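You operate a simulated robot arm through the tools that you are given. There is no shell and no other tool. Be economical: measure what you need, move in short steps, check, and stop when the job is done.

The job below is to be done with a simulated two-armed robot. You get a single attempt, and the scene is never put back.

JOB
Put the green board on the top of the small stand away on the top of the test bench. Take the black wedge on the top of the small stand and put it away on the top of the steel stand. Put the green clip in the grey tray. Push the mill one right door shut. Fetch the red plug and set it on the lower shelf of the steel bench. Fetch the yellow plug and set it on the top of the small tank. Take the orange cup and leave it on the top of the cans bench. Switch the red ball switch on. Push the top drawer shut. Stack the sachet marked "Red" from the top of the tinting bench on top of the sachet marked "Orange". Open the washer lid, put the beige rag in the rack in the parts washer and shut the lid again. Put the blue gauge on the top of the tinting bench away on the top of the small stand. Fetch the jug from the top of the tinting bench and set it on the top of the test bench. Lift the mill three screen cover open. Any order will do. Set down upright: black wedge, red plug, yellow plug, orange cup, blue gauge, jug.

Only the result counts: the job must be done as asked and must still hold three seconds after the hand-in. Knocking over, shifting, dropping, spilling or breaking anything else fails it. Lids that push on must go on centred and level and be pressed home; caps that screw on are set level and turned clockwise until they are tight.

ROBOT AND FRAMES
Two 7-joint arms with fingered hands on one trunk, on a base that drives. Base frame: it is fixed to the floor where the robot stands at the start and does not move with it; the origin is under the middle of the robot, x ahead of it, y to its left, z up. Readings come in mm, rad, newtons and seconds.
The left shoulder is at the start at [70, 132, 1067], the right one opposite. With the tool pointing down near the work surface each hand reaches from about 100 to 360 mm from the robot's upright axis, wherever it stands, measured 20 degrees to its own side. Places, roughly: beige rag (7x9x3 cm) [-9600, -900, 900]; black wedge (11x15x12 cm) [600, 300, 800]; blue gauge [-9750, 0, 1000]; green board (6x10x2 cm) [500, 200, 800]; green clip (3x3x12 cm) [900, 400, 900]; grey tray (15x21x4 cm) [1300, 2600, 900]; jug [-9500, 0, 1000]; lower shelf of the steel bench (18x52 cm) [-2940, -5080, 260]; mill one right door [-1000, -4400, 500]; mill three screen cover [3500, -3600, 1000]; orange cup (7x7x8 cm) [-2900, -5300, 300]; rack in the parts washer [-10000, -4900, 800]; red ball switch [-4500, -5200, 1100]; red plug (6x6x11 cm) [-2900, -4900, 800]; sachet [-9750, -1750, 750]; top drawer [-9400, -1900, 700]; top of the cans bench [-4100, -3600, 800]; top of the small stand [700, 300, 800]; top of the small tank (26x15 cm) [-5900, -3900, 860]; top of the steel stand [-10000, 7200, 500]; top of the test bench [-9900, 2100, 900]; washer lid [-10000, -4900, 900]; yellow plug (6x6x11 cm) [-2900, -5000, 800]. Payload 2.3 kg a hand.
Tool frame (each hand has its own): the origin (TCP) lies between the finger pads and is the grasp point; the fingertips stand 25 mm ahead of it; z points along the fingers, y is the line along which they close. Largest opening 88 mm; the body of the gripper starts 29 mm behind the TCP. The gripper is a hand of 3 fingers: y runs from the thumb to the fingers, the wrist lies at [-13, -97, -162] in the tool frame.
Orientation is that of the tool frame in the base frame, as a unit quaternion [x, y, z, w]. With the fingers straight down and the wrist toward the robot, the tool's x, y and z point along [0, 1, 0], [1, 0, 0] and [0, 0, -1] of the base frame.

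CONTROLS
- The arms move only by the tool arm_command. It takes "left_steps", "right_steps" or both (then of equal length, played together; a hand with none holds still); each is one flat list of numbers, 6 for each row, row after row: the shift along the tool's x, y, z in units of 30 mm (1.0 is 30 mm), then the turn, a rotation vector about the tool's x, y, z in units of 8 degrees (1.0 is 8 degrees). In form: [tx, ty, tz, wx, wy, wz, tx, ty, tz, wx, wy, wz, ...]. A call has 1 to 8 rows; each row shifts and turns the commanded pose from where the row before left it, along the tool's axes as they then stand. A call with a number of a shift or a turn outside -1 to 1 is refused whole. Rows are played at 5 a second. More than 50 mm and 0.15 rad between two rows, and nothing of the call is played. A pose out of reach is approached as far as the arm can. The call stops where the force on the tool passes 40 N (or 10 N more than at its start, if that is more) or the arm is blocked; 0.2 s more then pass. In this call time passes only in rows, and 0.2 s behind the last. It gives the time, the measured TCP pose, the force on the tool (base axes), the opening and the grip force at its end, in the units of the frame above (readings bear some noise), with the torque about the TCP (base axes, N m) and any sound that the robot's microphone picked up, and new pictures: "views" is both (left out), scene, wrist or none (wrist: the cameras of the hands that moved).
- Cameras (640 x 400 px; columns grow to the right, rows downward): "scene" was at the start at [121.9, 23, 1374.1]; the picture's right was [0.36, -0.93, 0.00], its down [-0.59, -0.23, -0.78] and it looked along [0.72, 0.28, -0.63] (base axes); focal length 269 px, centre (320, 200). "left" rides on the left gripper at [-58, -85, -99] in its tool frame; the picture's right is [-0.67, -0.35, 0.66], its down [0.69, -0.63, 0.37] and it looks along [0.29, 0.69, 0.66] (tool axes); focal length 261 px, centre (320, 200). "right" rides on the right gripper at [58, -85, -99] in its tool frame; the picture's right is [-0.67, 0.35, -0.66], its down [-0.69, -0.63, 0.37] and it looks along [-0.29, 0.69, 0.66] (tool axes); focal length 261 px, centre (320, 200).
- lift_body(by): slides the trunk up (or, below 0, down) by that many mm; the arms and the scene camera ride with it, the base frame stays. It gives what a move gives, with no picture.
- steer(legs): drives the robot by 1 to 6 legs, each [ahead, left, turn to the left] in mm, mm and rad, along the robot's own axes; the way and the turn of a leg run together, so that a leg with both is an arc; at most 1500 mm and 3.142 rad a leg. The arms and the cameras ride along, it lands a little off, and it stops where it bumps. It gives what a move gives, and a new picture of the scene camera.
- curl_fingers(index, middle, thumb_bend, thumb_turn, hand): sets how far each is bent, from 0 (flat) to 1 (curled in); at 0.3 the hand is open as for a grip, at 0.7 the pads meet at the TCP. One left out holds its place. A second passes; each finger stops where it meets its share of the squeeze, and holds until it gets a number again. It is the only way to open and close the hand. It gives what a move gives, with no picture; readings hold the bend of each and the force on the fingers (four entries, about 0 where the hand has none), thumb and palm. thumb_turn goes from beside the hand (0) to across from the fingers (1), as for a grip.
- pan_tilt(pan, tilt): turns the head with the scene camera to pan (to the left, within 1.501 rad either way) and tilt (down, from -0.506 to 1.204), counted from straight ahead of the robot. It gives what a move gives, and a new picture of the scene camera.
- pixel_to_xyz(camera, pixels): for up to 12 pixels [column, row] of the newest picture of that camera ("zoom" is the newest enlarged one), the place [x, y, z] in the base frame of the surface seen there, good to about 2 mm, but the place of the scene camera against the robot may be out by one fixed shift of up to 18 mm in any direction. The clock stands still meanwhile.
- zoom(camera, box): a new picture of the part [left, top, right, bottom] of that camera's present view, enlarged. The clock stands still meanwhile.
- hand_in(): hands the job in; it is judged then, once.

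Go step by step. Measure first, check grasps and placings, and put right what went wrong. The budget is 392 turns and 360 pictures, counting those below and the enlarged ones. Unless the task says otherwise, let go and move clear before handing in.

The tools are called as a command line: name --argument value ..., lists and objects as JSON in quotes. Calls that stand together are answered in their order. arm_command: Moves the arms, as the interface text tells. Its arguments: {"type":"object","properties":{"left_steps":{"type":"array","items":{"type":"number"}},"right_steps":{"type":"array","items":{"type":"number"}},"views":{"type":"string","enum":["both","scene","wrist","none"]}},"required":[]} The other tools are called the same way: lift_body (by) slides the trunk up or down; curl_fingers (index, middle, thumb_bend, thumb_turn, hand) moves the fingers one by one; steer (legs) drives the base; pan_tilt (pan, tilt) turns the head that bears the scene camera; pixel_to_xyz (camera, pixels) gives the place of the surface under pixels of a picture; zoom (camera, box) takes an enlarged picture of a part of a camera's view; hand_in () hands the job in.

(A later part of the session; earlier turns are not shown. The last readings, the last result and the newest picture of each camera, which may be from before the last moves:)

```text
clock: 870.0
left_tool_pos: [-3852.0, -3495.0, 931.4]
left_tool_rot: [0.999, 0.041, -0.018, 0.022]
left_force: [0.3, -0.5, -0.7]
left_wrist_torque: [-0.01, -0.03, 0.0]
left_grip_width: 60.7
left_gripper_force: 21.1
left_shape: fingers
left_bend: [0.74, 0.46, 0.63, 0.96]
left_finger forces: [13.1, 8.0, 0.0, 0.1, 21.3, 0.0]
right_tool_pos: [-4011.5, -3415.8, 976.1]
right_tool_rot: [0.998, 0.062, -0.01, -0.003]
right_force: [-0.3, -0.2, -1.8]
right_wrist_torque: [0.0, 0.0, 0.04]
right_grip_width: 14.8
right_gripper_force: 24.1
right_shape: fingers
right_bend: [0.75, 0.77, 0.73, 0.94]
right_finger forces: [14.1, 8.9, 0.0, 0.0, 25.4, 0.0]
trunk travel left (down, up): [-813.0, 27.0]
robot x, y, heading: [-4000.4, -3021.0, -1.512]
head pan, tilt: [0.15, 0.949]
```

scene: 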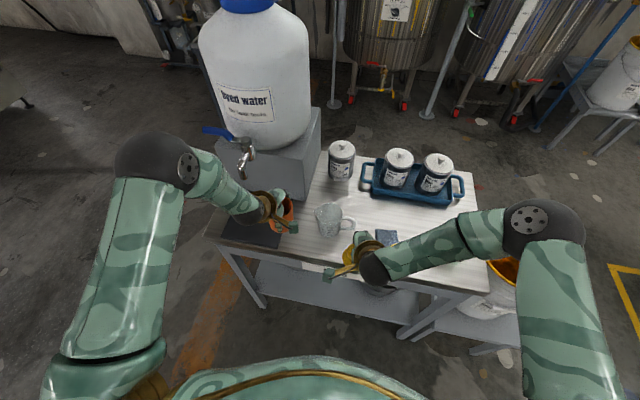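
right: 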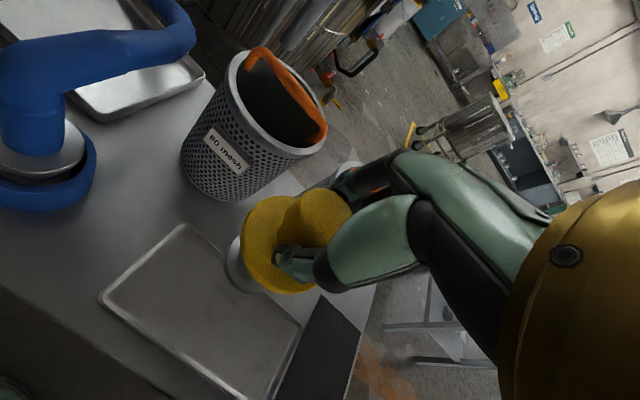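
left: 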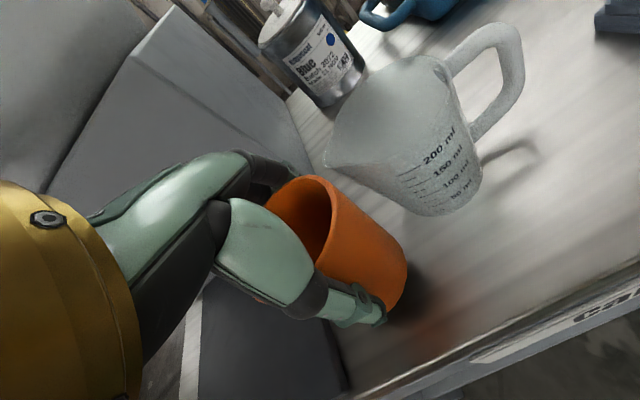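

Clear of the beaker. I lower the last ~25 mm to contact and release.

arm_command --left_steps '[0, 0, 0.35, 0, 0, 0, 0, 0, 0.25, 0, 0, 0, 0, 0, 0.15, 0, 0, 0, 0, 0, 0.12, 0, 0, 0]' --views "none"

curl_fingers --hand "left" --index 0.5 --middle 0.4 --thumb_bend 0.45

curl_fingers --hand "left" --index 0.28 --middle 0.28 --thumb_bend 0.28

arm_command --left_steps '[0, 0, -0.7, 0, 0, 0, 0, 0, -1, 0, 0, 0, 0, 0, -1, 0, 0, 0, 0, 0, -1, 0, 0, 0]' --views "wrist"

```text
clock: 871.0
left_tool_pos: [-3851.7, -3495.4, 906.2]
left_tool_rot: [0.999, 0.042, -0.018, 0.021]
left_force: [0.9, -0.6, 0.2]
left_wrist_torque: [0.01, 0.03, 0.02]
left_grip_width: 60.4
left_gripper_force: 21.2
left_shape: fingers
left_bend: [0.74, 0.46, 0.63, 0.96]
left_finger forces: [13.1, 8.0, 0.0, 0.1, 21.3, 0.0]
right_tool_pos: [-4012.9, -3415.1, 976.9]
right_tool_rot: [0.998, 0.061, -0.01, -0.002]
right_force: [-0.5, 0.7, -1.5]
right_wrist_torque: [0.03, 0.02, 0.0]
right_grip_width: 15.0
right_gripper_force: 24.6
right_shape: fingers
right_bend: [0.75, 0.77, 0.73, 0.94]
right_finger forces: [14.0, 9.0, 0.0, 0.0, 25.2, 0.0]
trunk travel left (down, up): [-813.0, 27.0]
robot x, y, heading: [-4001.0, -3021.5, -1.512]
head pan, tilt: [0.15, 0.949]
```

```text
clock: 872.0
left_tool_pos: [-3851.8, -3493.9, 907.5]
left_tool_rot: [0.999, 0.043, -0.017, 0.021]
left_force: [0.4, 0.8, 3.0]
left_wrist_torque: [-0.09, -0.02, 0.0]
left_grip_width: 79.0
left_gripper_force: 17.6
left_shape: fingers
left_bend: [0.26, 0.4, 0.42, 0.97]
left_finger forces: [16.8, 0.3, 0.0, 0.0, 17.8, 0.0]
right_tool_pos: [-4013.3, -3414.5, 976.7]
right_tool_rot: [0.998, 0.062, -0.011, -0.002]
right_force: [-0.1, -0.5, -1.7]
right_wrist_torque: [-0.03, 0.0, -0.01]
right_grip_width: 15.3
right_gripper_force: 24.3
right_shape: fingers
right_bend: [0.75, 0.77, 0.73, 0.94]
right_finger forces: [14.0, 9.1, 0.1, 0.1, 25.3, 0.0]
trunk travel left (down, up): [-813.0, 27.0]
robot x, y, heading: [-3996.6, -3024.3, -1.51]
head pan, tilt: [0.15, 0.949]
```

```text
clock: 873.0
left_tool_pos: [-3851.7, -3494.1, 906.9]
left_tool_rot: [0.999, 0.043, -0.016, 0.021]
left_force: [0.1, -0.2, 2.3]
left_wrist_torque: [-0.1, 0.0, 0.02]
left_grip_width: 93.5
left_gripper_force: 3.8
left_shape: fingers
left_bend: [0.26, 0.28, 0.27, 0.97]
left_finger forces: [5.0, 0.0, 0.1, 0.0, 3.7, 0.0]
right_tool_pos: [-4011.9, -3416.1, 975.3]
right_tool_rot: [0.998, 0.062, -0.01, -0.001]
right_force: [-1.0, -1.1, -1.7]
right_wrist_torque: [-0.01, 0.01, -0.01]
right_grip_width: 15.2
right_gripper_force: 24.1
right_shape: fingers
right_bend: [0.75, 0.77, 0.73, 0.94]
right_finger forces: [14.0, 9.0, 0.1, 0.0, 25.4, 0.0]
trunk travel left (down, up): [-813.0, 27.0]
robot x, y, heading: [-3998.1, -3024.4, -1.507]
head pan, tilt: [0.15, 0.949]
```

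```text
clock: 874.0
left_tool_pos: [-3848.5, -3488.4, 1018.9]
left_tool_rot: [0.999, 0.042, -0.018, 0.021]
left_force: [0.0, 0.5, -0.6]
left_wrist_torque: [0.02, -0.02, 0.0]
left_grip_width: 92.8
left_gripper_force: 3.5
left_shape: fingers
left_bend: [0.26, 0.28, 0.27, 0.97]
left_finger forces: [3.3, 0.1, 0.0, 0.0, 3.6, 0.1]
right_tool_pos: [-4011.9, -3414.5, 976.9]
right_tool_rot: [0.998, 0.061, -0.01, -0.002]
right_force: [0.0, 0.2, -1.4]
right_wrist_torque: [0.0, 0.02, -0.03]
right_grip_width: 15.1
right_gripper_force: 24.0
right_shape: fingers
right_bend: [0.75, 0.77, 0.73, 0.94]
right_finger forces: [13.9, 9.0, 0.0, 0.0, 25.7, 0.1]
trunk travel left (down, up): [-813.0, 27.0]
robot x, y, heading: [-3997.1, -3023.2, -1.507]
head pan, tilt: [0.15, 0.949]
```

left: 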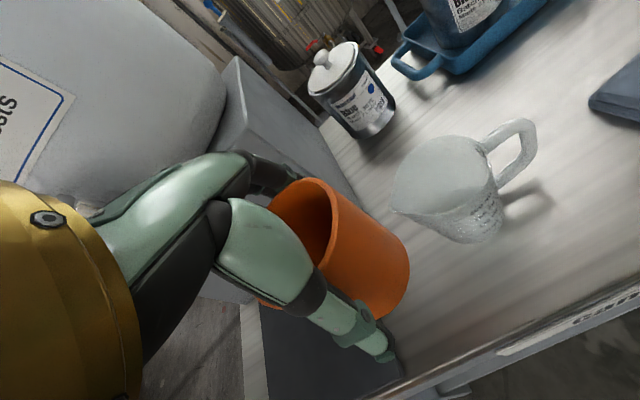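

The cup stuck in the hand (still 3.5 N). I lower it again and open wider.

arm_command --left_steps '[0, 0, 1, 0, 0, 0, 0, 0, 1, 0, 0, 0, 0, 0, 1, 0, 0, 0, 0, 0, 0.55, 0, 0, 0, 0, 0, 0.2, 0, 0, 0, 0, 0, 0.12, 0, 0, 0]' --views "none"

curl_fingers --hand "left" --index 0.08 --middle 0.08 --thumb_bend 0.12

arm_command --left_steps '[0, 0, -0.6, 0, 0, 0, 0, 0, -1, 0, 0, 0]' --views "wrist"

```text
clock: 875.4
left_tool_pos: [-3851.0, -3494.4, 904.8]
left_tool_rot: [0.999, 0.042, -0.017, 0.025]
left_force: [0.4, -1.1, 17.3]
left_wrist_torque: [-0.04, 0.13, 0.01]
left_grip_width: 94.8
left_gripper_force: 8.6
left_shape: fingers
left_bend: [0.25, 0.28, 0.27, 0.97]
left_finger forces: [9.7, 0.0, 0.1, 0.1, 7.5, 0.0]
right_tool_pos: [-4013.1, -3412.8, 977.9]
right_tool_rot: [0.998, 0.061, -0.009, -0.001]
right_force: [-0.5, -0.7, -1.8]
right_wrist_torque: [0.04, -0.02, 0.02]
right_grip_width: 15.0
right_gripper_force: 24.8
right_shape: fingers
right_bend: [0.75, 0.77, 0.73, 0.94]
right_finger forces: [13.9, 9.0, 0.0, 0.0, 25.7, 0.1]
trunk travel left (down, up): [-813.0, 27.0]
robot x, y, heading: [-3999.6, -3017.6, -1.507]
head pan, tilt: [0.15, 0.949]
```

```text
clock: 876.4
left_tool_pos: [-3851.2, -3494.9, 902.3]
left_tool_rot: [0.999, 0.043, -0.017, 0.02]
left_force: [0.1, -0.6, 0.6]
left_wrist_torque: [-0.01, 0.0, 0.0]
left_grip_width: 121.6
left_gripper_force: 0.1
left_shape: fingers
left_bend: [0.08, 0.08, 0.12, 0.97]
left_finger forces: [0.0, 0.0, 0.0, 0.0, 0.1, 0.0]
right_tool_pos: [-4011.9, -3415.2, 976.1]
right_tool_rot: [0.998, 0.062, -0.01, -0.003]
right_force: [0.6, -0.1, -2.1]
right_wrist_torque: [-0.02, 0.02, 0.0]
right_grip_width: 14.8
right_gripper_force: 24.4
right_shape: fingers
right_bend: [0.75, 0.77, 0.73, 0.94]
right_finger forces: [13.9, 8.9, 0.0, 0.0, 25.9, 0.1]
trunk travel left (down, up): [-813.0, 27.0]
robot x, y, heading: [-3997.7, -3024.8, -1.506]
head pan, tilt: [0.15, 0.949]
```

```text
clock: 877.0
left_tool_pos: [-3850.7, -3491.4, 951.8]
left_tool_rot: [0.999, 0.042, -0.016, 0.021]
left_force: [0.2, 1.0, 0.2]
left_wrist_torque: [-0.05, -0.04, -0.01]
left_grip_width: 121.7
left_gripper_force: 0.0
left_shape: fingers
left_bend: [0.08, 0.08, 0.12, 0.97]
left_finger forces: [0.0, 0.0, 0.0, 0.0, 0.0, 0.0]
right_tool_pos: [-4013.3, -3415.0, 976.5]
right_tool_rot: [0.998, 0.062, -0.009, -0.002]
right_force: [0.1, 0.1, -1.5]
right_wrist_torque: [-0.03, 0.0, 0.0]
right_grip_width: 14.9
right_gripper_force: 24.1
right_shape: fingers
right_bend: [0.75, 0.77, 0.73, 0.94]
right_finger forces: [13.8, 8.8, 0.0, 0.0, 26.0, 0.0]
trunk travel left (down, up): [-813.0, 27.0]
robot x, y, heading: [-3999.4, -3025.8, -1.506]
head pan, tilt: [0.15, 0.949]
```

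left: 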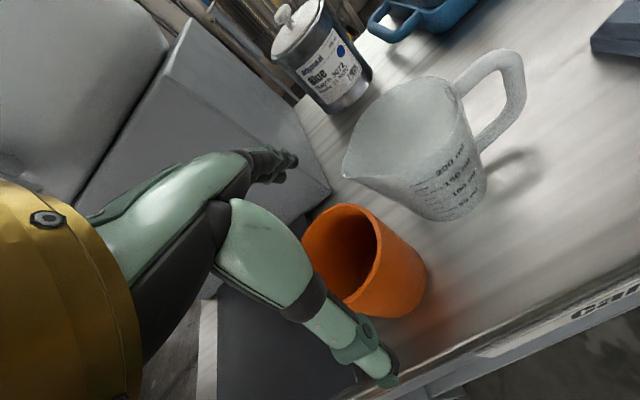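

The cup stands upright on the cans bench. I lift the hand clear, then drive to the small tank with the yellow plug.

arm_command --left_steps '[0, 0, -1, 0, 0, 0, 0, 0, -1, 0, 0, 0, 0, 0, -1, 0, 0, 0, 0, -0.5, -0.5, 0, 0, 0]' --views "none"

steer --legs '[[-250, 0, 0], [0, 0, -1.634], [1250, 0, 0], [0, 1050, 0]]'

pan_tilt --pan 0.0 --tilt 0.8

```text
clock: 878.0
left_tool_pos: [-3850.2, -3470.1, 1053.6]
left_tool_rot: [0.999, 0.041, -0.018, 0.021]
left_force: [-0.5, -0.2, 0.4]
left_wrist_torque: [-0.02, 0.0, -0.02]
left_grip_width: 121.7
left_gripper_force: 0.0
left_shape: fingers
left_bend: [0.08, 0.08, 0.12, 0.97]
left_finger forces: [0.1, 0.0, 0.0, 0.1, 0.1, 0.1]
right_tool_pos: [-4012.7, -3414.0, 976.2]
right_tool_rot: [0.998, 0.062, -0.01, -0.002]
right_force: [-0.9, -0.3, -2.2]
right_wrist_torque: [-0.01, 0.04, 0.01]
right_grip_width: 14.8
right_gripper_force: 24.0
right_shape: fingers
right_bend: [0.75, 0.77, 0.73, 0.94]
right_finger forces: [13.8, 8.9, 0.0, 0.0, 26.1, 0.1]
trunk travel left (down, up): [-813.0, 27.0]
robot x, y, heading: [-3998.6, -3025.3, -1.508]
head pan, tilt: [0.15, 0.949]
```

```text
clock: 894.6
left_tool_pos: [-5613.0, -4064.0, 1053.0]
left_tool_rot: [0.74, -0.672, -0.026, 0.003]
left_force: [-0.3, -0.2, 0.3]
left_wrist_torque: [-0.01, 0.01, -0.01]
left_grip_width: 121.4
left_gripper_force: 0.1
left_shape: fingers
left_bend: [0.08, 0.08, 0.12, 0.97]
left_finger forces: [0.0, 0.0, 0.0, 0.1, 0.0, 0.0]
right_tool_pos: [-5561.1, -3899.7, 976.4]
right_tool_rot: [0.754, -0.657, -0.005, -0.009]
right_force: [-0.1, -0.8, -1.8]
right_wrist_torque: [0.0, 0.01, -0.02]
right_grip_width: 14.4
right_gripper_force: 24.0
right_shape: fingers
right_bend: [0.75, 0.77, 0.73, 0.95]
right_finger forces: [15.5, 8.4, 0.0, 0.0, 24.0, 0.0]
trunk travel left (down, up): [-813.0, 27.0]
robot x, y, heading: [-5169.4, -3908.6, -3.063]
head pan, tilt: [0.15, 0.949]
```

scene: 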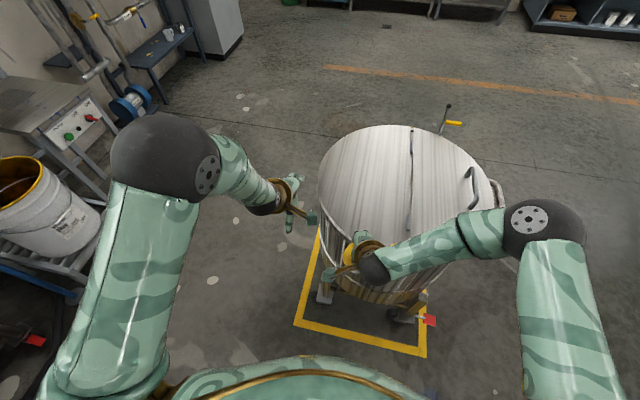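

```text
clock: 895.3
left_tool_pos: [-5612.9, -4063.9, 1053.5]
left_tool_rot: [0.741, -0.671, -0.027, 0.003]
left_force: [-0.3, -0.1, 0.2]
left_wrist_torque: [-0.01, 0.0, 0.05]
left_grip_width: 121.4
left_gripper_force: 0.1
left_shape: fingers
left_bend: [0.08, 0.08, 0.12, 0.97]
left_finger forces: [0.0, 0.0, 0.0, 0.1, 0.0, 0.1]
right_tool_pos: [-5559.1, -3898.7, 976.4]
right_tool_rot: [0.754, -0.656, -0.005, -0.008]
right_force: [-0.4, 0.2, -2.2]
right_wrist_torque: [-0.02, -0.04, -0.01]
right_grip_width: 14.4
right_gripper_force: 24.4
right_shape: fingers
right_bend: [0.75, 0.77, 0.73, 0.95]
right_finger forces: [15.7, 8.6, 0.0, 0.0, 24.0, 0.0]
trunk travel left (down, up): [-813.0, 27.0]
robot x, y, heading: [-5165.7, -3907.5, -3.066]
head pan, tilt: [0.0, 0.799]
```

scene: 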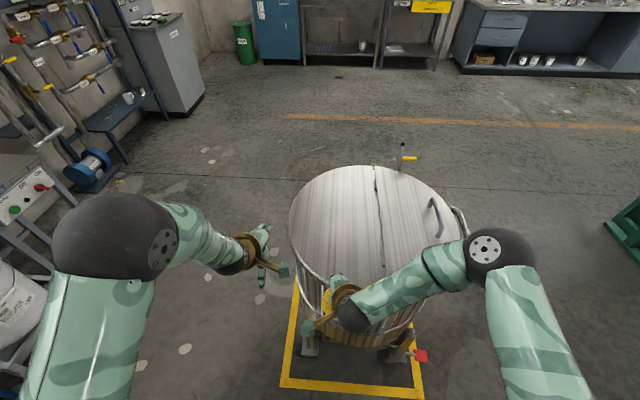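

The lid's seam is at (380,210); the −y part at (335,220) is the clear area. I measure it.

pixel_to_xyz --camera "scene" --pixels '[[335, 215], [293, 215], [378, 215], [345, 170], [320, 265], [340, 240], [460, 220], [400, 185]]'

```text
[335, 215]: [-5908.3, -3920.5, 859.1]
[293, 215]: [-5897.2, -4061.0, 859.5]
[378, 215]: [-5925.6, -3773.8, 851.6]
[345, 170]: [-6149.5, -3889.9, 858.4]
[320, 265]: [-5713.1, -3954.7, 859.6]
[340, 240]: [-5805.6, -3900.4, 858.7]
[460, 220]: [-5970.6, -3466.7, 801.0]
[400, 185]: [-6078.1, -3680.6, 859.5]
```

Target (−5900,−3910), lid z≈867. I raise 25 mm, square up and drive over it.

lift_body --by 25

steer --legs '[[0, 0, -0.075], [0, 42, 0], [285, 0, 0]]'

arm_command --right_steps '[0, 0.8, 0, 0, 0, 0, 0, 0.8, 0.2, 0, 0, 0, 0, 0, 0.5, 0, 0, 0]' --views "wrist"

```text
clock: 896.0
left_tool_pos: [-5612.2, -4063.8, 1078.0]
left_tool_rot: [0.74, -0.672, -0.027, 0.003]
left_force: [-0.5, 0.2, -0.6]
left_wrist_torque: [0.0, -0.02, 0.01]
left_grip_width: 121.7
left_gripper_force: 0.0
left_shape: fingers
left_bend: [0.08, 0.08, 0.12, 0.97]
left_finger forces: [0.0, 0.0, 0.0, 0.1, 0.0, 0.0]
right_tool_pos: [-5559.4, -3900.1, 1001.2]
right_tool_rot: [0.754, -0.656, -0.006, -0.008]
right_force: [-0.7, 0.8, -0.6]
right_wrist_torque: [0.03, 0.02, 0.02]
right_grip_width: 14.8
right_gripper_force: 23.9
right_shape: fingers
right_bend: [0.75, 0.77, 0.73, 0.95]
right_finger forces: [15.6, 8.5, 0.0, 0.1, 24.1, 0.0]
trunk travel left (down, up): [-838.0, 2.0]
robot x, y, heading: [-5166.4, -3910.4, -3.063]
head pan, tilt: [0.0, 0.799]
```

```text
clock: 898.9
left_tool_pos: [-5909.5, -4070.1, 1079.6]
left_tool_rot: [0.713, -0.7, -0.027, 0.002]
left_force: [-0.2, 0.0, -0.4]
left_wrist_torque: [-0.03, 0.03, -0.01]
left_grip_width: 121.7
left_gripper_force: 0.0
left_shape: fingers
left_bend: [0.08, 0.08, 0.12, 0.97]
left_finger forces: [0.1, 0.0, 0.0, 0.0, 0.0, 0.0]
right_tool_pos: [-5844.2, -3909.2, 1002.5]
right_tool_rot: [0.728, -0.686, -0.005, -0.007]
right_force: [-0.6, -0.8, -1.4]
right_wrist_torque: [-0.01, -0.02, 0.02]
right_grip_width: 14.5
right_gripper_force: 24.3
right_shape: fingers
right_bend: [0.75, 0.78, 0.73, 0.95]
right_finger forces: [15.8, 8.4, 0.0, 0.0, 23.8, 0.1]
trunk travel left (down, up): [-838.0, 2.0]
robot x, y, heading: [-5456.7, -3950.1, 3.137]
head pan, tilt: [0.0, 0.799]
```

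scene: 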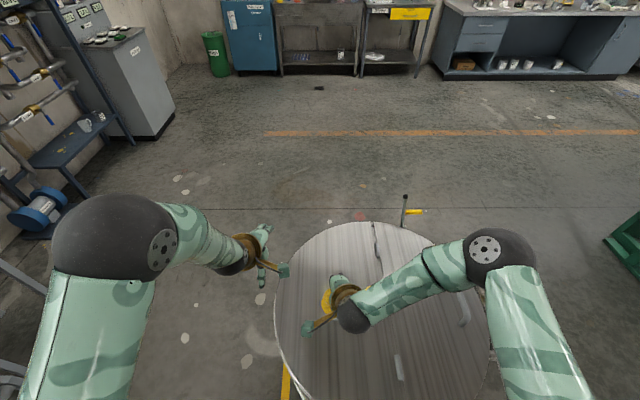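

```text
clock: 899.7
left_tool_pos: [-5912.1, -4069.4, 1077.9]
left_tool_rot: [0.713, -0.7, -0.027, 0.001]
left_force: [0.8, 0.3, 0.6]
left_wrist_torque: [-0.04, -0.04, -0.02]
left_grip_width: 121.7
left_gripper_force: 0.1
left_shape: fingers
left_bend: [0.08, 0.08, 0.12, 0.97]
left_finger forces: [0.1, 0.0, 0.0, 0.0, 0.1, 0.0]
right_tool_pos: [-5894.6, -3913.6, 979.4]
right_tool_rot: [0.728, -0.686, -0.006, -0.009]
right_force: [-0.1, -0.2, -1.6]
right_wrist_torque: [0.05, -0.02, -0.03]
right_grip_width: 14.4
right_gripper_force: 23.5
right_shape: fingers
right_bend: [0.75, 0.78, 0.73, 0.95]
right_finger forces: [15.9, 7.6, 0.1, 0.0, 23.7, 0.0]
trunk travel left (down, up): [-838.0, 2.0]
robot x, y, heading: [-5455.6, -3945.5, 3.141]
head pan, tilt: [0.0, 0.799]
```

right: 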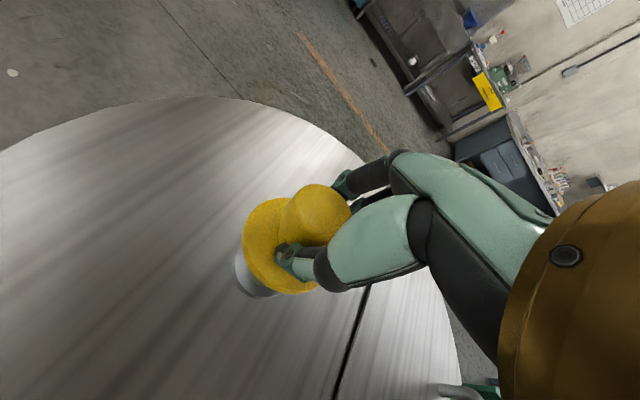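

Over the clear half of the lid at (−5895,−3914). I lower to contact and release.

arm_command --right_steps '[0, 0, 0.35, 0, 0, 0, 0, 0, 0.25, 0, 0, 0, 0, 0, 0.15, 0, 0, 0, 0, 0, 0.12, 0, 0, 0]' --views "none"

```text
clock: 900.7
left_tool_pos: [-5908.4, -4069.9, 1080.2]
left_tool_rot: [0.714, -0.7, -0.029, 0.003]
left_force: [-0.1, 0.9, 0.1]
left_wrist_torque: [0.01, 0.0, -0.01]
left_grip_width: 121.6
left_gripper_force: 0.0
left_shape: fingers
left_bend: [0.08, 0.08, 0.12, 0.97]
left_finger forces: [0.1, 0.0, 0.0, 0.1, 0.0, 0.1]
right_tool_pos: [-5892.6, -3910.7, 955.7]
right_tool_rot: [0.727, -0.686, -0.007, -0.007]
right_force: [-0.1, 1.2, 17.7]
right_wrist_torque: [-0.09, 0.18, 0.0]
right_grip_width: 14.4
right_gripper_force: 31.5
right_shape: fingers
right_bend: [0.75, 0.78, 0.74, 0.95]
right_finger forces: [24.9, 8.4, 0.0, 0.1, 30.3, 0.1]
trunk travel left (down, up): [-838.0, 2.0]
robot x, y, heading: [-5456.2, -3952.9, 3.136]
head pan, tilt: [0.0, 0.799]
```

curl_fingers --hand "right" --index 0.3 --middle 0.3 --thumb_bend 0.3

arm_command --right_steps '[0, 0, -0.7, 0, 0, 0, 0, 0, -1, 0, 0, 0, 0, 0, -1, 0, 0, 0]' --views "wrist"

```text
clock: 901.7
left_tool_pos: [-5911.1, -4070.1, 1079.4]
left_tool_rot: [0.713, -0.7, -0.028, 0.003]
left_force: [0.3, -1.1, -0.3]
left_wrist_torque: [-0.01, -0.02, 0.01]
left_grip_width: 121.6
left_gripper_force: 0.0
left_shape: fingers
left_bend: [0.08, 0.08, 0.12, 0.97]
left_finger forces: [0.0, 0.1, 0.1, 0.1, 0.0, 0.0]
right_tool_pos: [-5892.2, -3911.7, 952.6]
right_tool_rot: [0.727, -0.687, -0.005, -0.009]
right_force: [0.0, -0.4, 1.0]
right_wrist_torque: [0.01, 0.02, 0.05]
right_grip_width: 84.5
right_gripper_force: 0.1
right_shape: fingers
right_bend: [0.3, 0.3, 0.3, 0.97]
right_finger forces: [0.0, 0.1, 0.1, 0.0, 0.0, 0.0]
trunk travel left (down, up): [-838.0, 2.0]
robot x, y, heading: [-5454.6, -3949.2, 3.134]
head pan, tilt: [0.0, 0.799]
```

```text
clock: 902.5
left_tool_pos: [-5912.7, -4069.2, 1078.3]
left_tool_rot: [0.714, -0.7, -0.027, 0.001]
left_force: [0.1, -0.2, 0.1]
left_wrist_torque: [0.0, -0.03, 0.03]
left_grip_width: 121.4
left_gripper_force: 0.1
left_shape: fingers
left_bend: [0.08, 0.08, 0.12, 0.97]
left_finger forces: [0.1, 0.0, 0.0, 0.0, 0.1, 0.0]
right_tool_pos: [-5894.4, -3914.1, 1035.9]
right_tool_rot: [0.727, -0.686, -0.006, -0.009]
right_force: [-0.2, 0.7, 0.5]
right_wrist_torque: [0.01, 0.02, -0.01]
right_grip_width: 84.5
right_gripper_force: 0.1
right_shape: fingers
right_bend: [0.3, 0.3, 0.3, 0.97]
right_finger forces: [0.1, 0.1, 0.0, 0.0, 0.0, 0.0]
trunk travel left (down, up): [-838.0, 2.0]
robot x, y, heading: [-5458.2, -3949.8, 3.14]
head pan, tilt: [0.0, 0.799]
```

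right: 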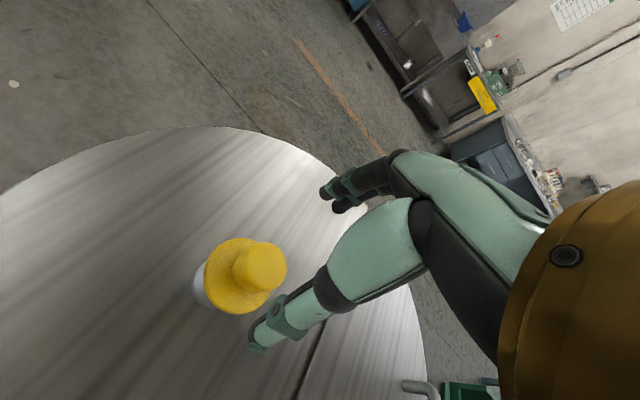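

The yellow plug stands on the tank. Last: the red ball switch. I back off, turn to face −y, and approach the panel between the kettles.

steer --legs '[[-280, 0, 0], [0, 0, 1.57], [0, 700, 0], [420, 0, 0]]'

pan_tilt --pan 0.0 --tilt 0.45

```text
clock: 910.2
left_tool_pos: [-4728.8, -4387.1, 1078.8]
left_tool_rot: [0.999, 0.045, -0.017, 0.022]
left_force: [-0.3, 0.9, -0.4]
left_wrist_torque: [-0.01, 0.0, 0.01]
left_grip_width: 121.6
left_gripper_force: 0.1
left_shape: fingers
left_bend: [0.08, 0.08, 0.12, 0.97]
left_finger forces: [0.0, 0.0, 0.1, 0.0, 0.0, 0.0]
right_tool_pos: [-4885.8, -4382.4, 1035.7]
right_tool_rot: [0.998, 0.064, -0.01, 0.0]
right_force: [0.3, 0.8, 0.2]
right_wrist_torque: [-0.01, 0.03, 0.0]
right_grip_width: 84.5
right_gripper_force: 0.1
right_shape: fingers
right_bend: [0.3, 0.3, 0.3, 0.97]
right_finger forces: [0.1, 0.1, 0.1, 0.0, 0.1, 0.1]
trunk travel left (down, up): [-838.0, 2.0]
robot x, y, heading: [-4880.1, -3948.2, -1.502]
head pan, tilt: [0.0, 0.799]
stopped in leg 3: the robot was blocked; the commanded pose is now the measured one
```

scene: 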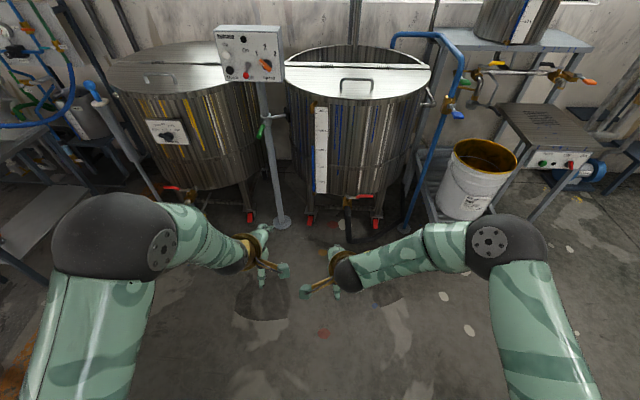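

```text
clock: 911.0
left_tool_pos: [-4726.6, -4391.3, 1078.3]
left_tool_rot: [0.999, 0.044, -0.017, 0.02]
left_force: [0.4, 0.5, -0.1]
left_wrist_torque: [0.01, 0.01, 0.02]
left_grip_width: 121.7
left_gripper_force: 0.1
left_shape: fingers
left_bend: [0.08, 0.08, 0.12, 0.97]
left_finger forces: [0.0, 0.0, 0.0, 0.1, 0.0, 0.0]
right_tool_pos: [-4883.7, -4385.6, 1034.7]
right_tool_rot: [0.998, 0.066, -0.01, -0.002]
right_force: [-0.2, 0.4, 0.0]
right_wrist_torque: [0.0, -0.04, -0.01]
right_grip_width: 84.6
right_gripper_force: 0.1
right_shape: fingers
right_bend: [0.3, 0.3, 0.3, 0.97]
right_finger forces: [0.0, 0.1, 0.0, 0.0, 0.1, 0.0]
trunk travel left (down, up): [-838.0, 2.0]
robot x, y, heading: [-4883.3, -3943.0, -1.498]
head pan, tilt: [0.0, 0.45]
```

scene: 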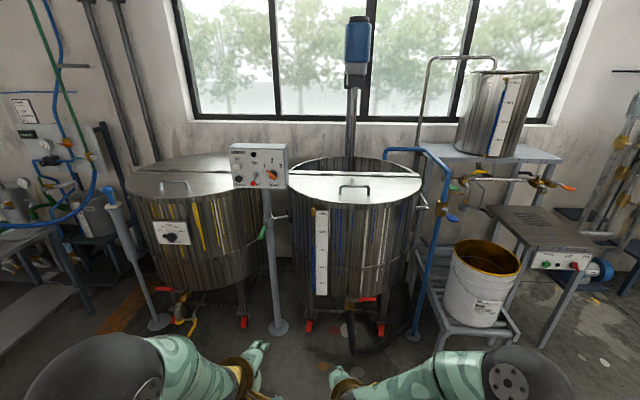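

I touched something (the bucket stool) on the left and stopped. I measure the panel and go forward first, then left.

zoom --camera "scene" --box '[210, 125, 310, 215]'

pixel_to_xyz --camera "zoom" --pixels '[[265, 375], [275, 335], [283, 360], [255, 290], [410, 275], [150, 215], [480, 215], [150, 390], [490, 365]]'

pixel_to_xyz --camera "scene" --pixels '[[280, 325], [190, 160], [350, 175], [300, 200], [245, 210], [245, 320], [308, 320], [340, 190]]'

```text
4.44 times, centred on (260, 170) of scene
```

zoom: 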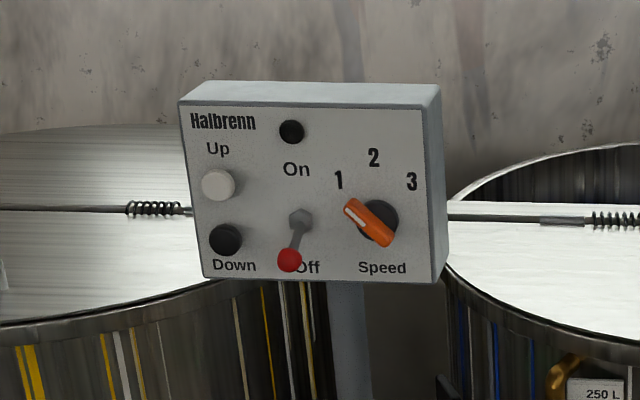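

```text
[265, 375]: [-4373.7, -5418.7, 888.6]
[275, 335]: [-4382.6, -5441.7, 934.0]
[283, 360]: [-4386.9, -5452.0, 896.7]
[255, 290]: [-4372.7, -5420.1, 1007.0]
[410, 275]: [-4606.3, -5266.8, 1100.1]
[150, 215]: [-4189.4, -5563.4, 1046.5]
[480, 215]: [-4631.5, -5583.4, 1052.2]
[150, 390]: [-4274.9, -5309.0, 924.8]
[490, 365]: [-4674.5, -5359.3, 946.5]
```

```text
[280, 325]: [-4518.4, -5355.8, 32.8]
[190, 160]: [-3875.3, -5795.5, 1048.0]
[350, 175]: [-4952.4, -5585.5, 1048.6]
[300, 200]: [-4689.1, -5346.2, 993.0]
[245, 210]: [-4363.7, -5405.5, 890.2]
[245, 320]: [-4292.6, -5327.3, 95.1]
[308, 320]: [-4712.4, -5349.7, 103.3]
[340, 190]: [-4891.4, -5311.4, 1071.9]
```

pixel_to_xyz --camera "zoom" --pixels '[[289, 260], [284, 262], [296, 240], [300, 218], [250, 240], [330, 240], [220, 185], [375, 225], [200, 270], [440, 270], [300, 90]]'

```text
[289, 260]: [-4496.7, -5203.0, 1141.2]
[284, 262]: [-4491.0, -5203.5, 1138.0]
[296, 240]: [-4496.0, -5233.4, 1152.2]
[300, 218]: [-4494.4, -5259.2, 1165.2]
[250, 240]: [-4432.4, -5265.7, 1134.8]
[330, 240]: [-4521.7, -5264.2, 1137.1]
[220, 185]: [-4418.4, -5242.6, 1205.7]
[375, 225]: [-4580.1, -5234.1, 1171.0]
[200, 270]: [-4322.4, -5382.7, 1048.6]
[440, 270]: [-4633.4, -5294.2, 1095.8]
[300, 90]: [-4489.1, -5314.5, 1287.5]
```

Ball at ≈(−4496,−5203,1148), pivot (−4494,−5259,1172): pointing down = Off. I'll push it up from below with the right hand's fingers pointing forward. I drive up and rotate the hand.

steer --legs '[[350, 0, -0.072], [0, 400, 0]]'

arm_command --right_steps '[0, 0, 0, -0.95, 0, 0, 0, 0, 0, -0.95, 0, 0, 0, 0, 0, -0.95, 0, 0, 0, 0, 0, -0.95, 0, 0, 0, 0, 0, -0.95, 0, 0, 0, 0, 0, -0.95, 0, 0, 0, 0, 0, -0.95, 0, 0, 0, 0, 0, -0.95, 0, 0]' --views "none"

arm_command --right_steps '[0, 0, 0, -0.95, 0, 0, 0, 0, 0, -0.95, 0, 0, 0, 0, 0, -0.95, 0, 0, 0, 0, 0, -0.6, 0, 0]' --views "none"

curl_fingers --hand "right" --index 0.5 --middle 0.5 --thumb_bend 0.7

```text
clock: 915.4
left_tool_pos: [-4344.6, -4751.9, 1079.0]
left_tool_rot: [1.0, 0.006, -0.017, 0.02]
left_force: [-0.9, 0.6, 0.1]
left_wrist_torque: [-0.02, 0.01, -0.01]
left_grip_width: 121.7
left_gripper_force: 0.0
left_shape: fingers
left_bend: [0.08, 0.08, 0.12, 0.97]
left_finger forces: [0.0, 0.1, 0.1, 0.1, 0.0, 0.0]
right_tool_pos: [-4499.5, -4735.1, 1036.0]
right_tool_rot: [1.0, 0.025, -0.009, -0.002]
right_force: [0.1, 0.7, 0.0]
right_wrist_torque: [0.04, -0.04, -0.01]
right_grip_width: 84.8
right_gripper_force: 0.0
right_shape: fingers
right_bend: [0.3, 0.3, 0.3, 0.97]
right_finger forces: [0.0, 0.1, 0.0, 0.0, 0.0, 0.0]
trunk travel left (down, up): [-838.0, 2.0]
robot x, y, heading: [-4456.7, -4292.2, -1.587]
head pan, tilt: [0.0, 0.45]
```

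scene: 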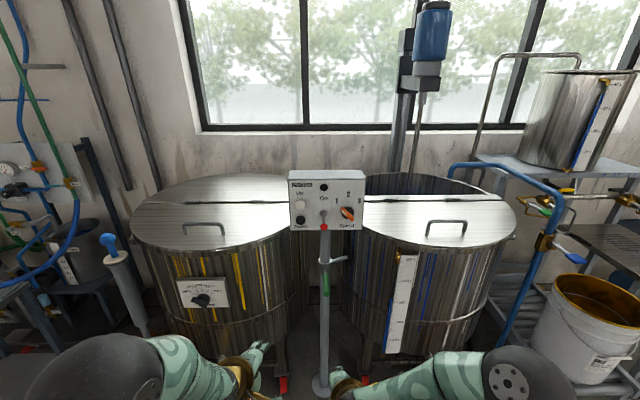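

```text
clock: 917.2
left_tool_pos: [-4343.1, -4752.0, 1077.8]
left_tool_rot: [1.0, 0.004, -0.018, 0.021]
left_force: [0.0, 0.9, -0.6]
left_wrist_torque: [0.0, -0.01, -0.02]
left_grip_width: 121.5
left_gripper_force: 0.1
left_shape: fingers
left_bend: [0.08, 0.08, 0.12, 0.97]
left_finger forces: [0.0, 0.0, 0.0, 0.0, 0.0, 0.0]
right_tool_pos: [-4498.8, -4733.1, 1035.3]
right_tool_rot: [0.863, 0.026, 0.004, 0.505]
right_force: [0.4, -0.6, 0.2]
right_wrist_torque: [0.02, 0.0, 0.0]
right_grip_width: 84.5
right_gripper_force: 0.0
right_shape: fingers
right_bend: [0.3, 0.3, 0.3, 0.97]
right_finger forces: [0.0, 0.0, 0.0, 0.0, 0.1, 0.0]
trunk travel left (down, up): [-838.0, 2.0]
robot x, y, heading: [-4458.7, -4297.1, -1.584]
head pan, tilt: [0.0, 0.45]
```

```text
clock: 918.2
left_tool_pos: [-4343.1, -4752.3, 1078.1]
left_tool_rot: [1.0, 0.005, -0.018, 0.02]
left_force: [-0.5, -0.1, 0.4]
left_wrist_torque: [0.01, -0.01, 0.01]
left_grip_width: 121.5
left_gripper_force: 0.0
left_shape: fingers
left_bend: [0.08, 0.08, 0.12, 0.97]
left_finger forces: [0.0, 0.0, 0.0, 0.0, 0.0, 0.0]
right_tool_pos: [-4505.2, -4747.0, 1029.5]
right_tool_rot: [0.717, 0.024, 0.011, 0.696]
right_force: [0.6, -0.5, -0.4]
right_wrist_torque: [0.0, 0.03, 0.01]
right_grip_width: 84.5
right_gripper_force: 0.1
right_shape: fingers
right_bend: [0.3, 0.3, 0.3, 0.97]
right_finger forces: [0.0, 0.0, 0.0, 0.1, 0.0, 0.0]
right hand out of reach, approached as far as the arm can: row 2, 3
trunk travel left (down, up): [-838.0, 2.0]
robot x, y, heading: [-4459.5, -4293.9, -1.583]
head pan, tilt: [0.0, 0.45]
```

```text
clock: 919.2
left_tool_pos: [-4342.9, -4751.9, 1078.5]
left_tool_rot: [1.0, 0.005, -0.018, 0.021]
left_force: [0.9, 1.8, -0.3]
left_wrist_torque: [0.01, 0.0, -0.01]
left_grip_width: 121.5
left_gripper_force: 0.1
left_shape: fingers
left_bend: [0.08, 0.08, 0.12, 0.97]
left_finger forces: [0.0, 0.0, 0.0, 0.0, 0.1, 0.1]
right_tool_pos: [-4504.7, -4748.3, 1028.3]
right_tool_rot: [0.718, 0.024, 0.01, 0.695]
right_force: [-1.0, 0.3, -0.2]
right_wrist_torque: [0.0, 0.0, 0.02]
right_grip_width: 20.7
right_gripper_force: 0.1
right_shape: fingers
right_bend: [0.5, 0.5, 0.7, 0.97]
right_finger forces: [0.1, 0.0, 0.0, 0.0, 0.1, 0.1]
trunk travel left (down, up): [-838.0, 2.0]
robot x, y, heading: [-4458.0, -4291.9, -1.58]
head pan, tilt: [0.0, 0.45]
```

The hand points forward now. I re-measure the ball from this closer view.

pixel_to_xyz --camera "scene" --pixels '[[324, 227], [323, 225], [325, 230], [322, 210], [347, 213], [300, 205], [335, 222], [310, 222]]'

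zoom --camera "scene" --box '[280, 160, 380, 250]'

```text
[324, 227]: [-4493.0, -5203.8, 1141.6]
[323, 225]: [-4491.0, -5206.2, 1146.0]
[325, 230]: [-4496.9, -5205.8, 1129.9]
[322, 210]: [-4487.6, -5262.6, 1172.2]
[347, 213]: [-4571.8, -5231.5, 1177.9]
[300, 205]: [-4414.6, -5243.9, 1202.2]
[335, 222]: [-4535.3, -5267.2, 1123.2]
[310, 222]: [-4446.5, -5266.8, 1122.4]
```

```text
4.44 times, centred on (330, 205) of scene
```

zoom: 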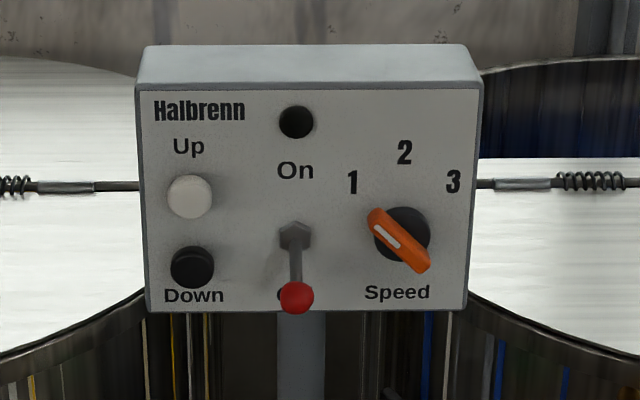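

I raise the hand to z≈1085 just below ball height, and drive forward 400 toward it.

arm_command --right_steps '[0.2, 0.95, 0, 0, 0, 0, 0.2, 0.9, 0, 0, 0, 0]' --views "none"

steer --legs '[[395, 0, 0.012]]'

arm_command --right_steps '[0, 0, 0, 0, 0, 0]' --views "wrist"

```text
clock: 919.8
left_tool_pos: [-4342.5, -4753.6, 1078.8]
left_tool_rot: [1.0, 0.005, -0.018, 0.02]
left_force: [-0.6, -0.6, -0.1]
left_wrist_torque: [0.01, 0.01, 0.02]
left_grip_width: 121.7
left_gripper_force: 0.0
left_shape: fingers
left_bend: [0.08, 0.08, 0.12, 0.97]
left_finger forces: [0.0, 0.0, 0.0, 0.0, 0.0, 0.1]
right_tool_pos: [-4503.0, -4772.8, 1072.1]
right_tool_rot: [0.718, 0.024, 0.01, 0.695]
right_force: [-0.7, -1.0, 0.5]
right_wrist_torque: [0.0, -0.01, 0.0]
right_grip_width: 20.8
right_gripper_force: 0.1
right_shape: fingers
right_bend: [0.5, 0.5, 0.7, 0.97]
right_finger forces: [0.0, 0.0, 0.1, 0.1, 0.1, 0.1]
right hand out of reach, approached as far as the arm can: row 1, 2
trunk travel left (down, up): [-838.0, 2.0]
robot x, y, heading: [-4456.2, -4291.6, -1.581]
head pan, tilt: [0.0, 0.45]
```

```text
clock: 922.3
left_tool_pos: [-4342.5, -5146.1, 1078.9]
left_tool_rot: [1.0, 0.009, -0.018, 0.021]
left_force: [-0.8, -0.3, 0.1]
left_wrist_torque: [0.01, 0.02, -0.03]
left_grip_width: 121.6
left_gripper_force: 0.0
left_shape: fingers
left_bend: [0.08, 0.08, 0.12, 0.97]
left_finger forces: [0.1, 0.0, 0.1, 0.0, 0.0, 0.0]
right_tool_pos: [-4502.8, -5167.4, 1072.6]
right_tool_rot: [0.717, 0.027, 0.013, 0.696]
right_force: [-0.7, 0.4, 0.5]
right_wrist_torque: [0.03, 0.01, 0.02]
right_grip_width: 20.9
right_gripper_force: 0.0
right_shape: fingers
right_bend: [0.5, 0.5, 0.7, 0.97]
right_finger forces: [0.0, 0.1, 0.0, 0.0, 0.0, 0.0]
trunk travel left (down, up): [-838.0, 2.0]
robot x, y, heading: [-4460.2, -4688.6, -1.576]
head pan, tilt: [0.0, 0.45]
```

scene: 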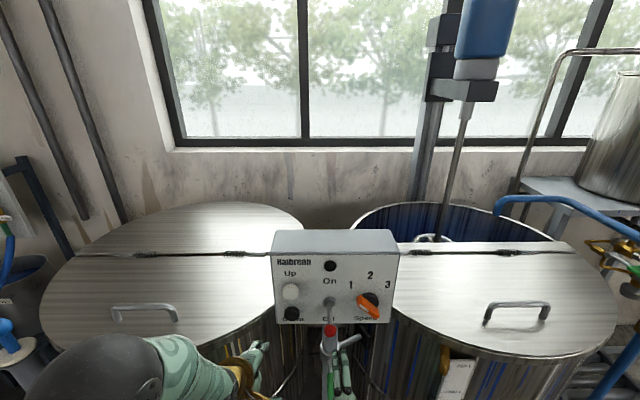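

```text
clock: 922.7
left_tool_pos: [-4343.3, -5146.5, 1078.4]
left_tool_rot: [1.0, 0.008, -0.019, 0.02]
left_force: [0.4, -0.4, 0.6]
left_wrist_torque: [-0.02, -0.02, -0.01]
left_grip_width: 121.5
left_gripper_force: 0.0
left_shape: fingers
left_bend: [0.08, 0.08, 0.12, 0.97]
left_finger forces: [0.0, 0.1, 0.0, 0.0, 0.1, 0.2]
right_tool_pos: [-4501.6, -5168.6, 1070.4]
right_tool_rot: [0.718, 0.026, 0.012, 0.696]
right_force: [0.1, -0.3, 0.5]
right_wrist_torque: [-0.01, -0.01, 0.01]
right_grip_width: 21.0
right_gripper_force: 0.1
right_shape: fingers
right_bend: [0.5, 0.5, 0.7, 0.97]
right_finger forces: [0.0, 0.0, 0.1, 0.0, 0.0, 0.0]
trunk travel left (down, up): [-838.0, 2.0]
robot x, y, heading: [-4461.9, -4693.8, -1.579]
head pan, tilt: [0.0, 0.45]
```

right: 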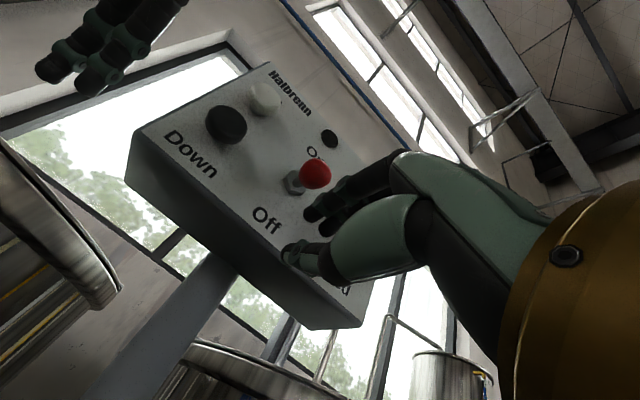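

The ball is just above my fingertips in the wrist view (315,174). I measure it accurately.

pixel_to_xyz --camera "right" --pixels '[[315, 174], [305, 172], [310, 185], [292, 185], [325, 137], [225, 125], [270, 220]]'

```text
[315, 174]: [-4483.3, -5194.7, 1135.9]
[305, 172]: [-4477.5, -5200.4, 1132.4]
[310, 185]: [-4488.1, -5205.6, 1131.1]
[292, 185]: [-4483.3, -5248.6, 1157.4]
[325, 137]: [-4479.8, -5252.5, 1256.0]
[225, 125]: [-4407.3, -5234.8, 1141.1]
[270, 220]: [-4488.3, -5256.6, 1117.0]
```

Ball centre ≈(−4485,−5206,1143). For better upward reach I back the base 70 and extend the arm under the ball.

steer --legs '[[-70, 0, 0.006]]'

arm_command --right_steps '[0.2, 0, 0.95, 0, 0, 0, 0.2, 0, 0.95, 0, 0, 0, 0.15, 0, 0.95, 0, 0, 0, 0, 0, 0.4, 0, 0, 0]' --views "wrist"

```text
clock: 923.7
left_tool_pos: [-4340.1, -5086.4, 1075.3]
left_tool_rot: [1.0, 0.011, -0.019, 0.017]
left_force: [0.0, 0.2, 0.5]
left_wrist_torque: [0.04, -0.01, -0.03]
left_grip_width: 121.4
left_gripper_force: 0.1
left_shape: fingers
left_bend: [0.08, 0.08, 0.12, 0.97]
left_finger forces: [0.1, 0.1, 0.1, 0.1, 0.0, 0.0]
right_tool_pos: [-4498.9, -5108.1, 1067.5]
right_tool_rot: [0.721, 0.029, 0.014, 0.692]
right_force: [-0.1, -0.8, -0.2]
right_wrist_torque: [-0.01, -0.02, -0.02]
right_grip_width: 21.1
right_gripper_force: 0.1
right_shape: fingers
right_bend: [0.5, 0.5, 0.7, 0.97]
right_finger forces: [0.0, 0.0, 0.0, 0.1, 0.1, 0.1]
trunk travel left (down, up): [-838.0, 2.0]
robot x, y, heading: [-4458.9, -4624.9, -1.572]
head pan, tilt: [0.0, 0.45]
```

scene: 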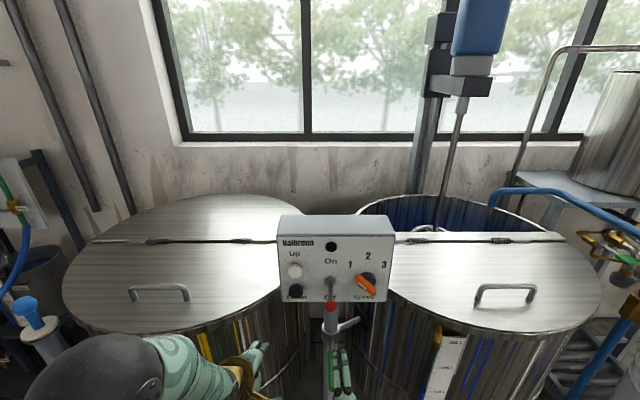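

```text
clock: 924.7
left_tool_pos: [-4340.4, -5079.6, 1079.2]
left_tool_rot: [1.0, 0.012, -0.018, 0.02]
left_force: [-0.1, 0.6, 1.0]
left_wrist_torque: [0.03, 0.02, 0.05]
left_grip_width: 121.5
left_gripper_force: 0.0
left_shape: fingers
left_bend: [0.08, 0.08, 0.12, 0.97]
left_finger forces: [0.0, 0.0, 0.1, 0.0, 0.0, 0.0]
right_tool_pos: [-4476.8, -5167.0, 1088.8]
right_tool_rot: [0.719, 0.031, 0.015, 0.695]
right_force: [0.1, 0.5, -0.8]
right_wrist_torque: [-0.01, -0.01, -0.02]
right_grip_width: 20.9
right_gripper_force: 0.1
right_shape: fingers
right_bend: [0.5, 0.5, 0.7, 0.97]
right_finger forces: [0.0, 0.0, 0.0, 0.0, 0.0, 0.0]
right hand out of reach, approached as far as the arm can: row 2, 3, 4
trunk travel left (down, up): [-838.0, 2.0]
robot x, y, heading: [-4460.4, -4624.9, -1.565]
head pan, tilt: [0.0, 0.45]
```

right: 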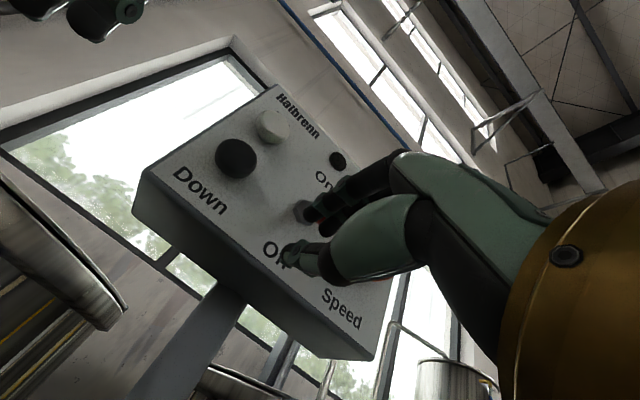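

I'm at the arm's limit; I drive 35 mm closer, then raise the hand against the ball.

steer --legs '[[30, 0, 0]]'

arm_command --right_steps '[-0.2, 0.6, -0.1, 0, 0, 0, 0, 0.6, -0.1, 0, 0, 0, 0, 0.6, 0, 0, 0, 0]' --views "wrist"

```text
clock: 925.5
left_tool_pos: [-4340.2, -5103.6, 1080.7]
left_tool_rot: [1.0, 0.011, -0.018, 0.023]
left_force: [-0.5, 0.1, 0.7]
left_wrist_torque: [-0.01, 0.02, 0.04]
left_grip_width: 121.9
left_gripper_force: 0.1
left_shape: fingers
left_bend: [0.08, 0.08, 0.12, 0.97]
left_finger forces: [0.0, 0.1, 0.0, 0.0, 0.0, 0.0]
right_tool_pos: [-4477.9, -5190.3, 1091.9]
right_tool_rot: [0.717, 0.029, 0.014, 0.697]
right_force: [-0.3, 0.5, -1.4]
right_wrist_torque: [0.04, -0.04, -0.01]
right_grip_width: 20.9
right_gripper_force: 0.3
right_shape: fingers
right_bend: [0.5, 0.51, 0.7, 0.97]
right_finger forces: [0.0, 1.1, 0.0, 0.0, 0.2, 0.1]
trunk travel left (down, up): [-838.0, 2.0]
robot x, y, heading: [-4460.3, -4652.5, -1.574]
head pan, tilt: [0.0, 0.45]
```

scene: 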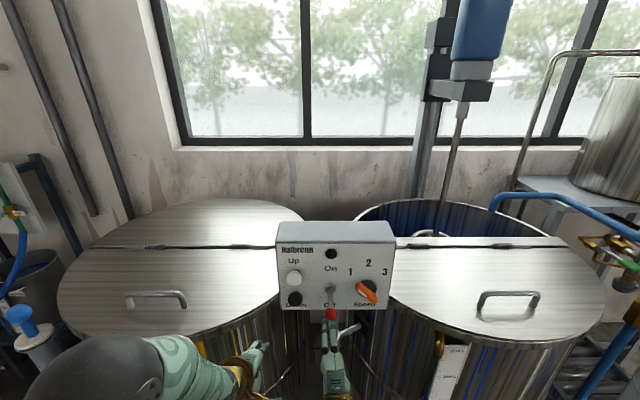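

```text
clock: 926.3
left_tool_pos: [-4339.6, -5108.0, 1078.3]
left_tool_rot: [1.0, 0.011, -0.018, 0.02]
left_force: [-0.7, 0.1, -0.3]
left_wrist_torque: [-0.04, 0.04, 0.01]
left_grip_width: 121.6
left_gripper_force: 0.0
left_shape: fingers
left_bend: [0.08, 0.08, 0.12, 0.97]
left_finger forces: [0.0, 0.1, 0.1, 0.1, 0.0, 0.0]
right_tool_pos: [-4469.2, -5217.3, 1121.0]
right_tool_rot: [0.718, 0.029, 0.014, 0.695]
right_force: [-0.4, -0.5, 0.3]
right_wrist_torque: [-0.03, 0.02, 0.02]
right_grip_width: 20.8
right_gripper_force: 0.0
right_shape: fingers
right_bend: [0.5, 0.5, 0.7, 0.97]
right_finger forces: [0.1, 0.1, 0.0, 0.0, 0.1, 0.0]
right hand out of reach, approached as far as the arm can: row 1, 2, 3
trunk travel left (down, up): [-838.0, 2.0]
robot x, y, heading: [-4462.6, -4653.7, -1.568]
head pan, tilt: [0.0, 0.45]
```

right: 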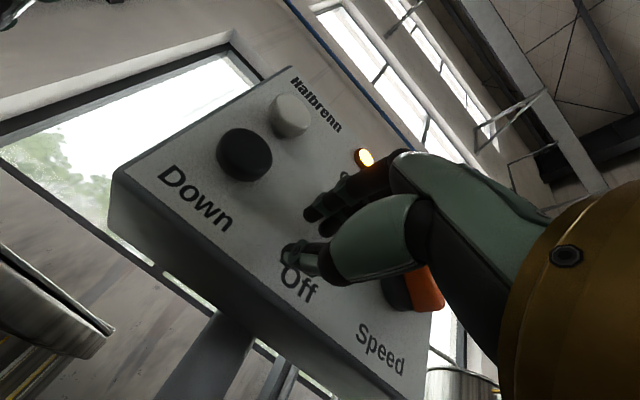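

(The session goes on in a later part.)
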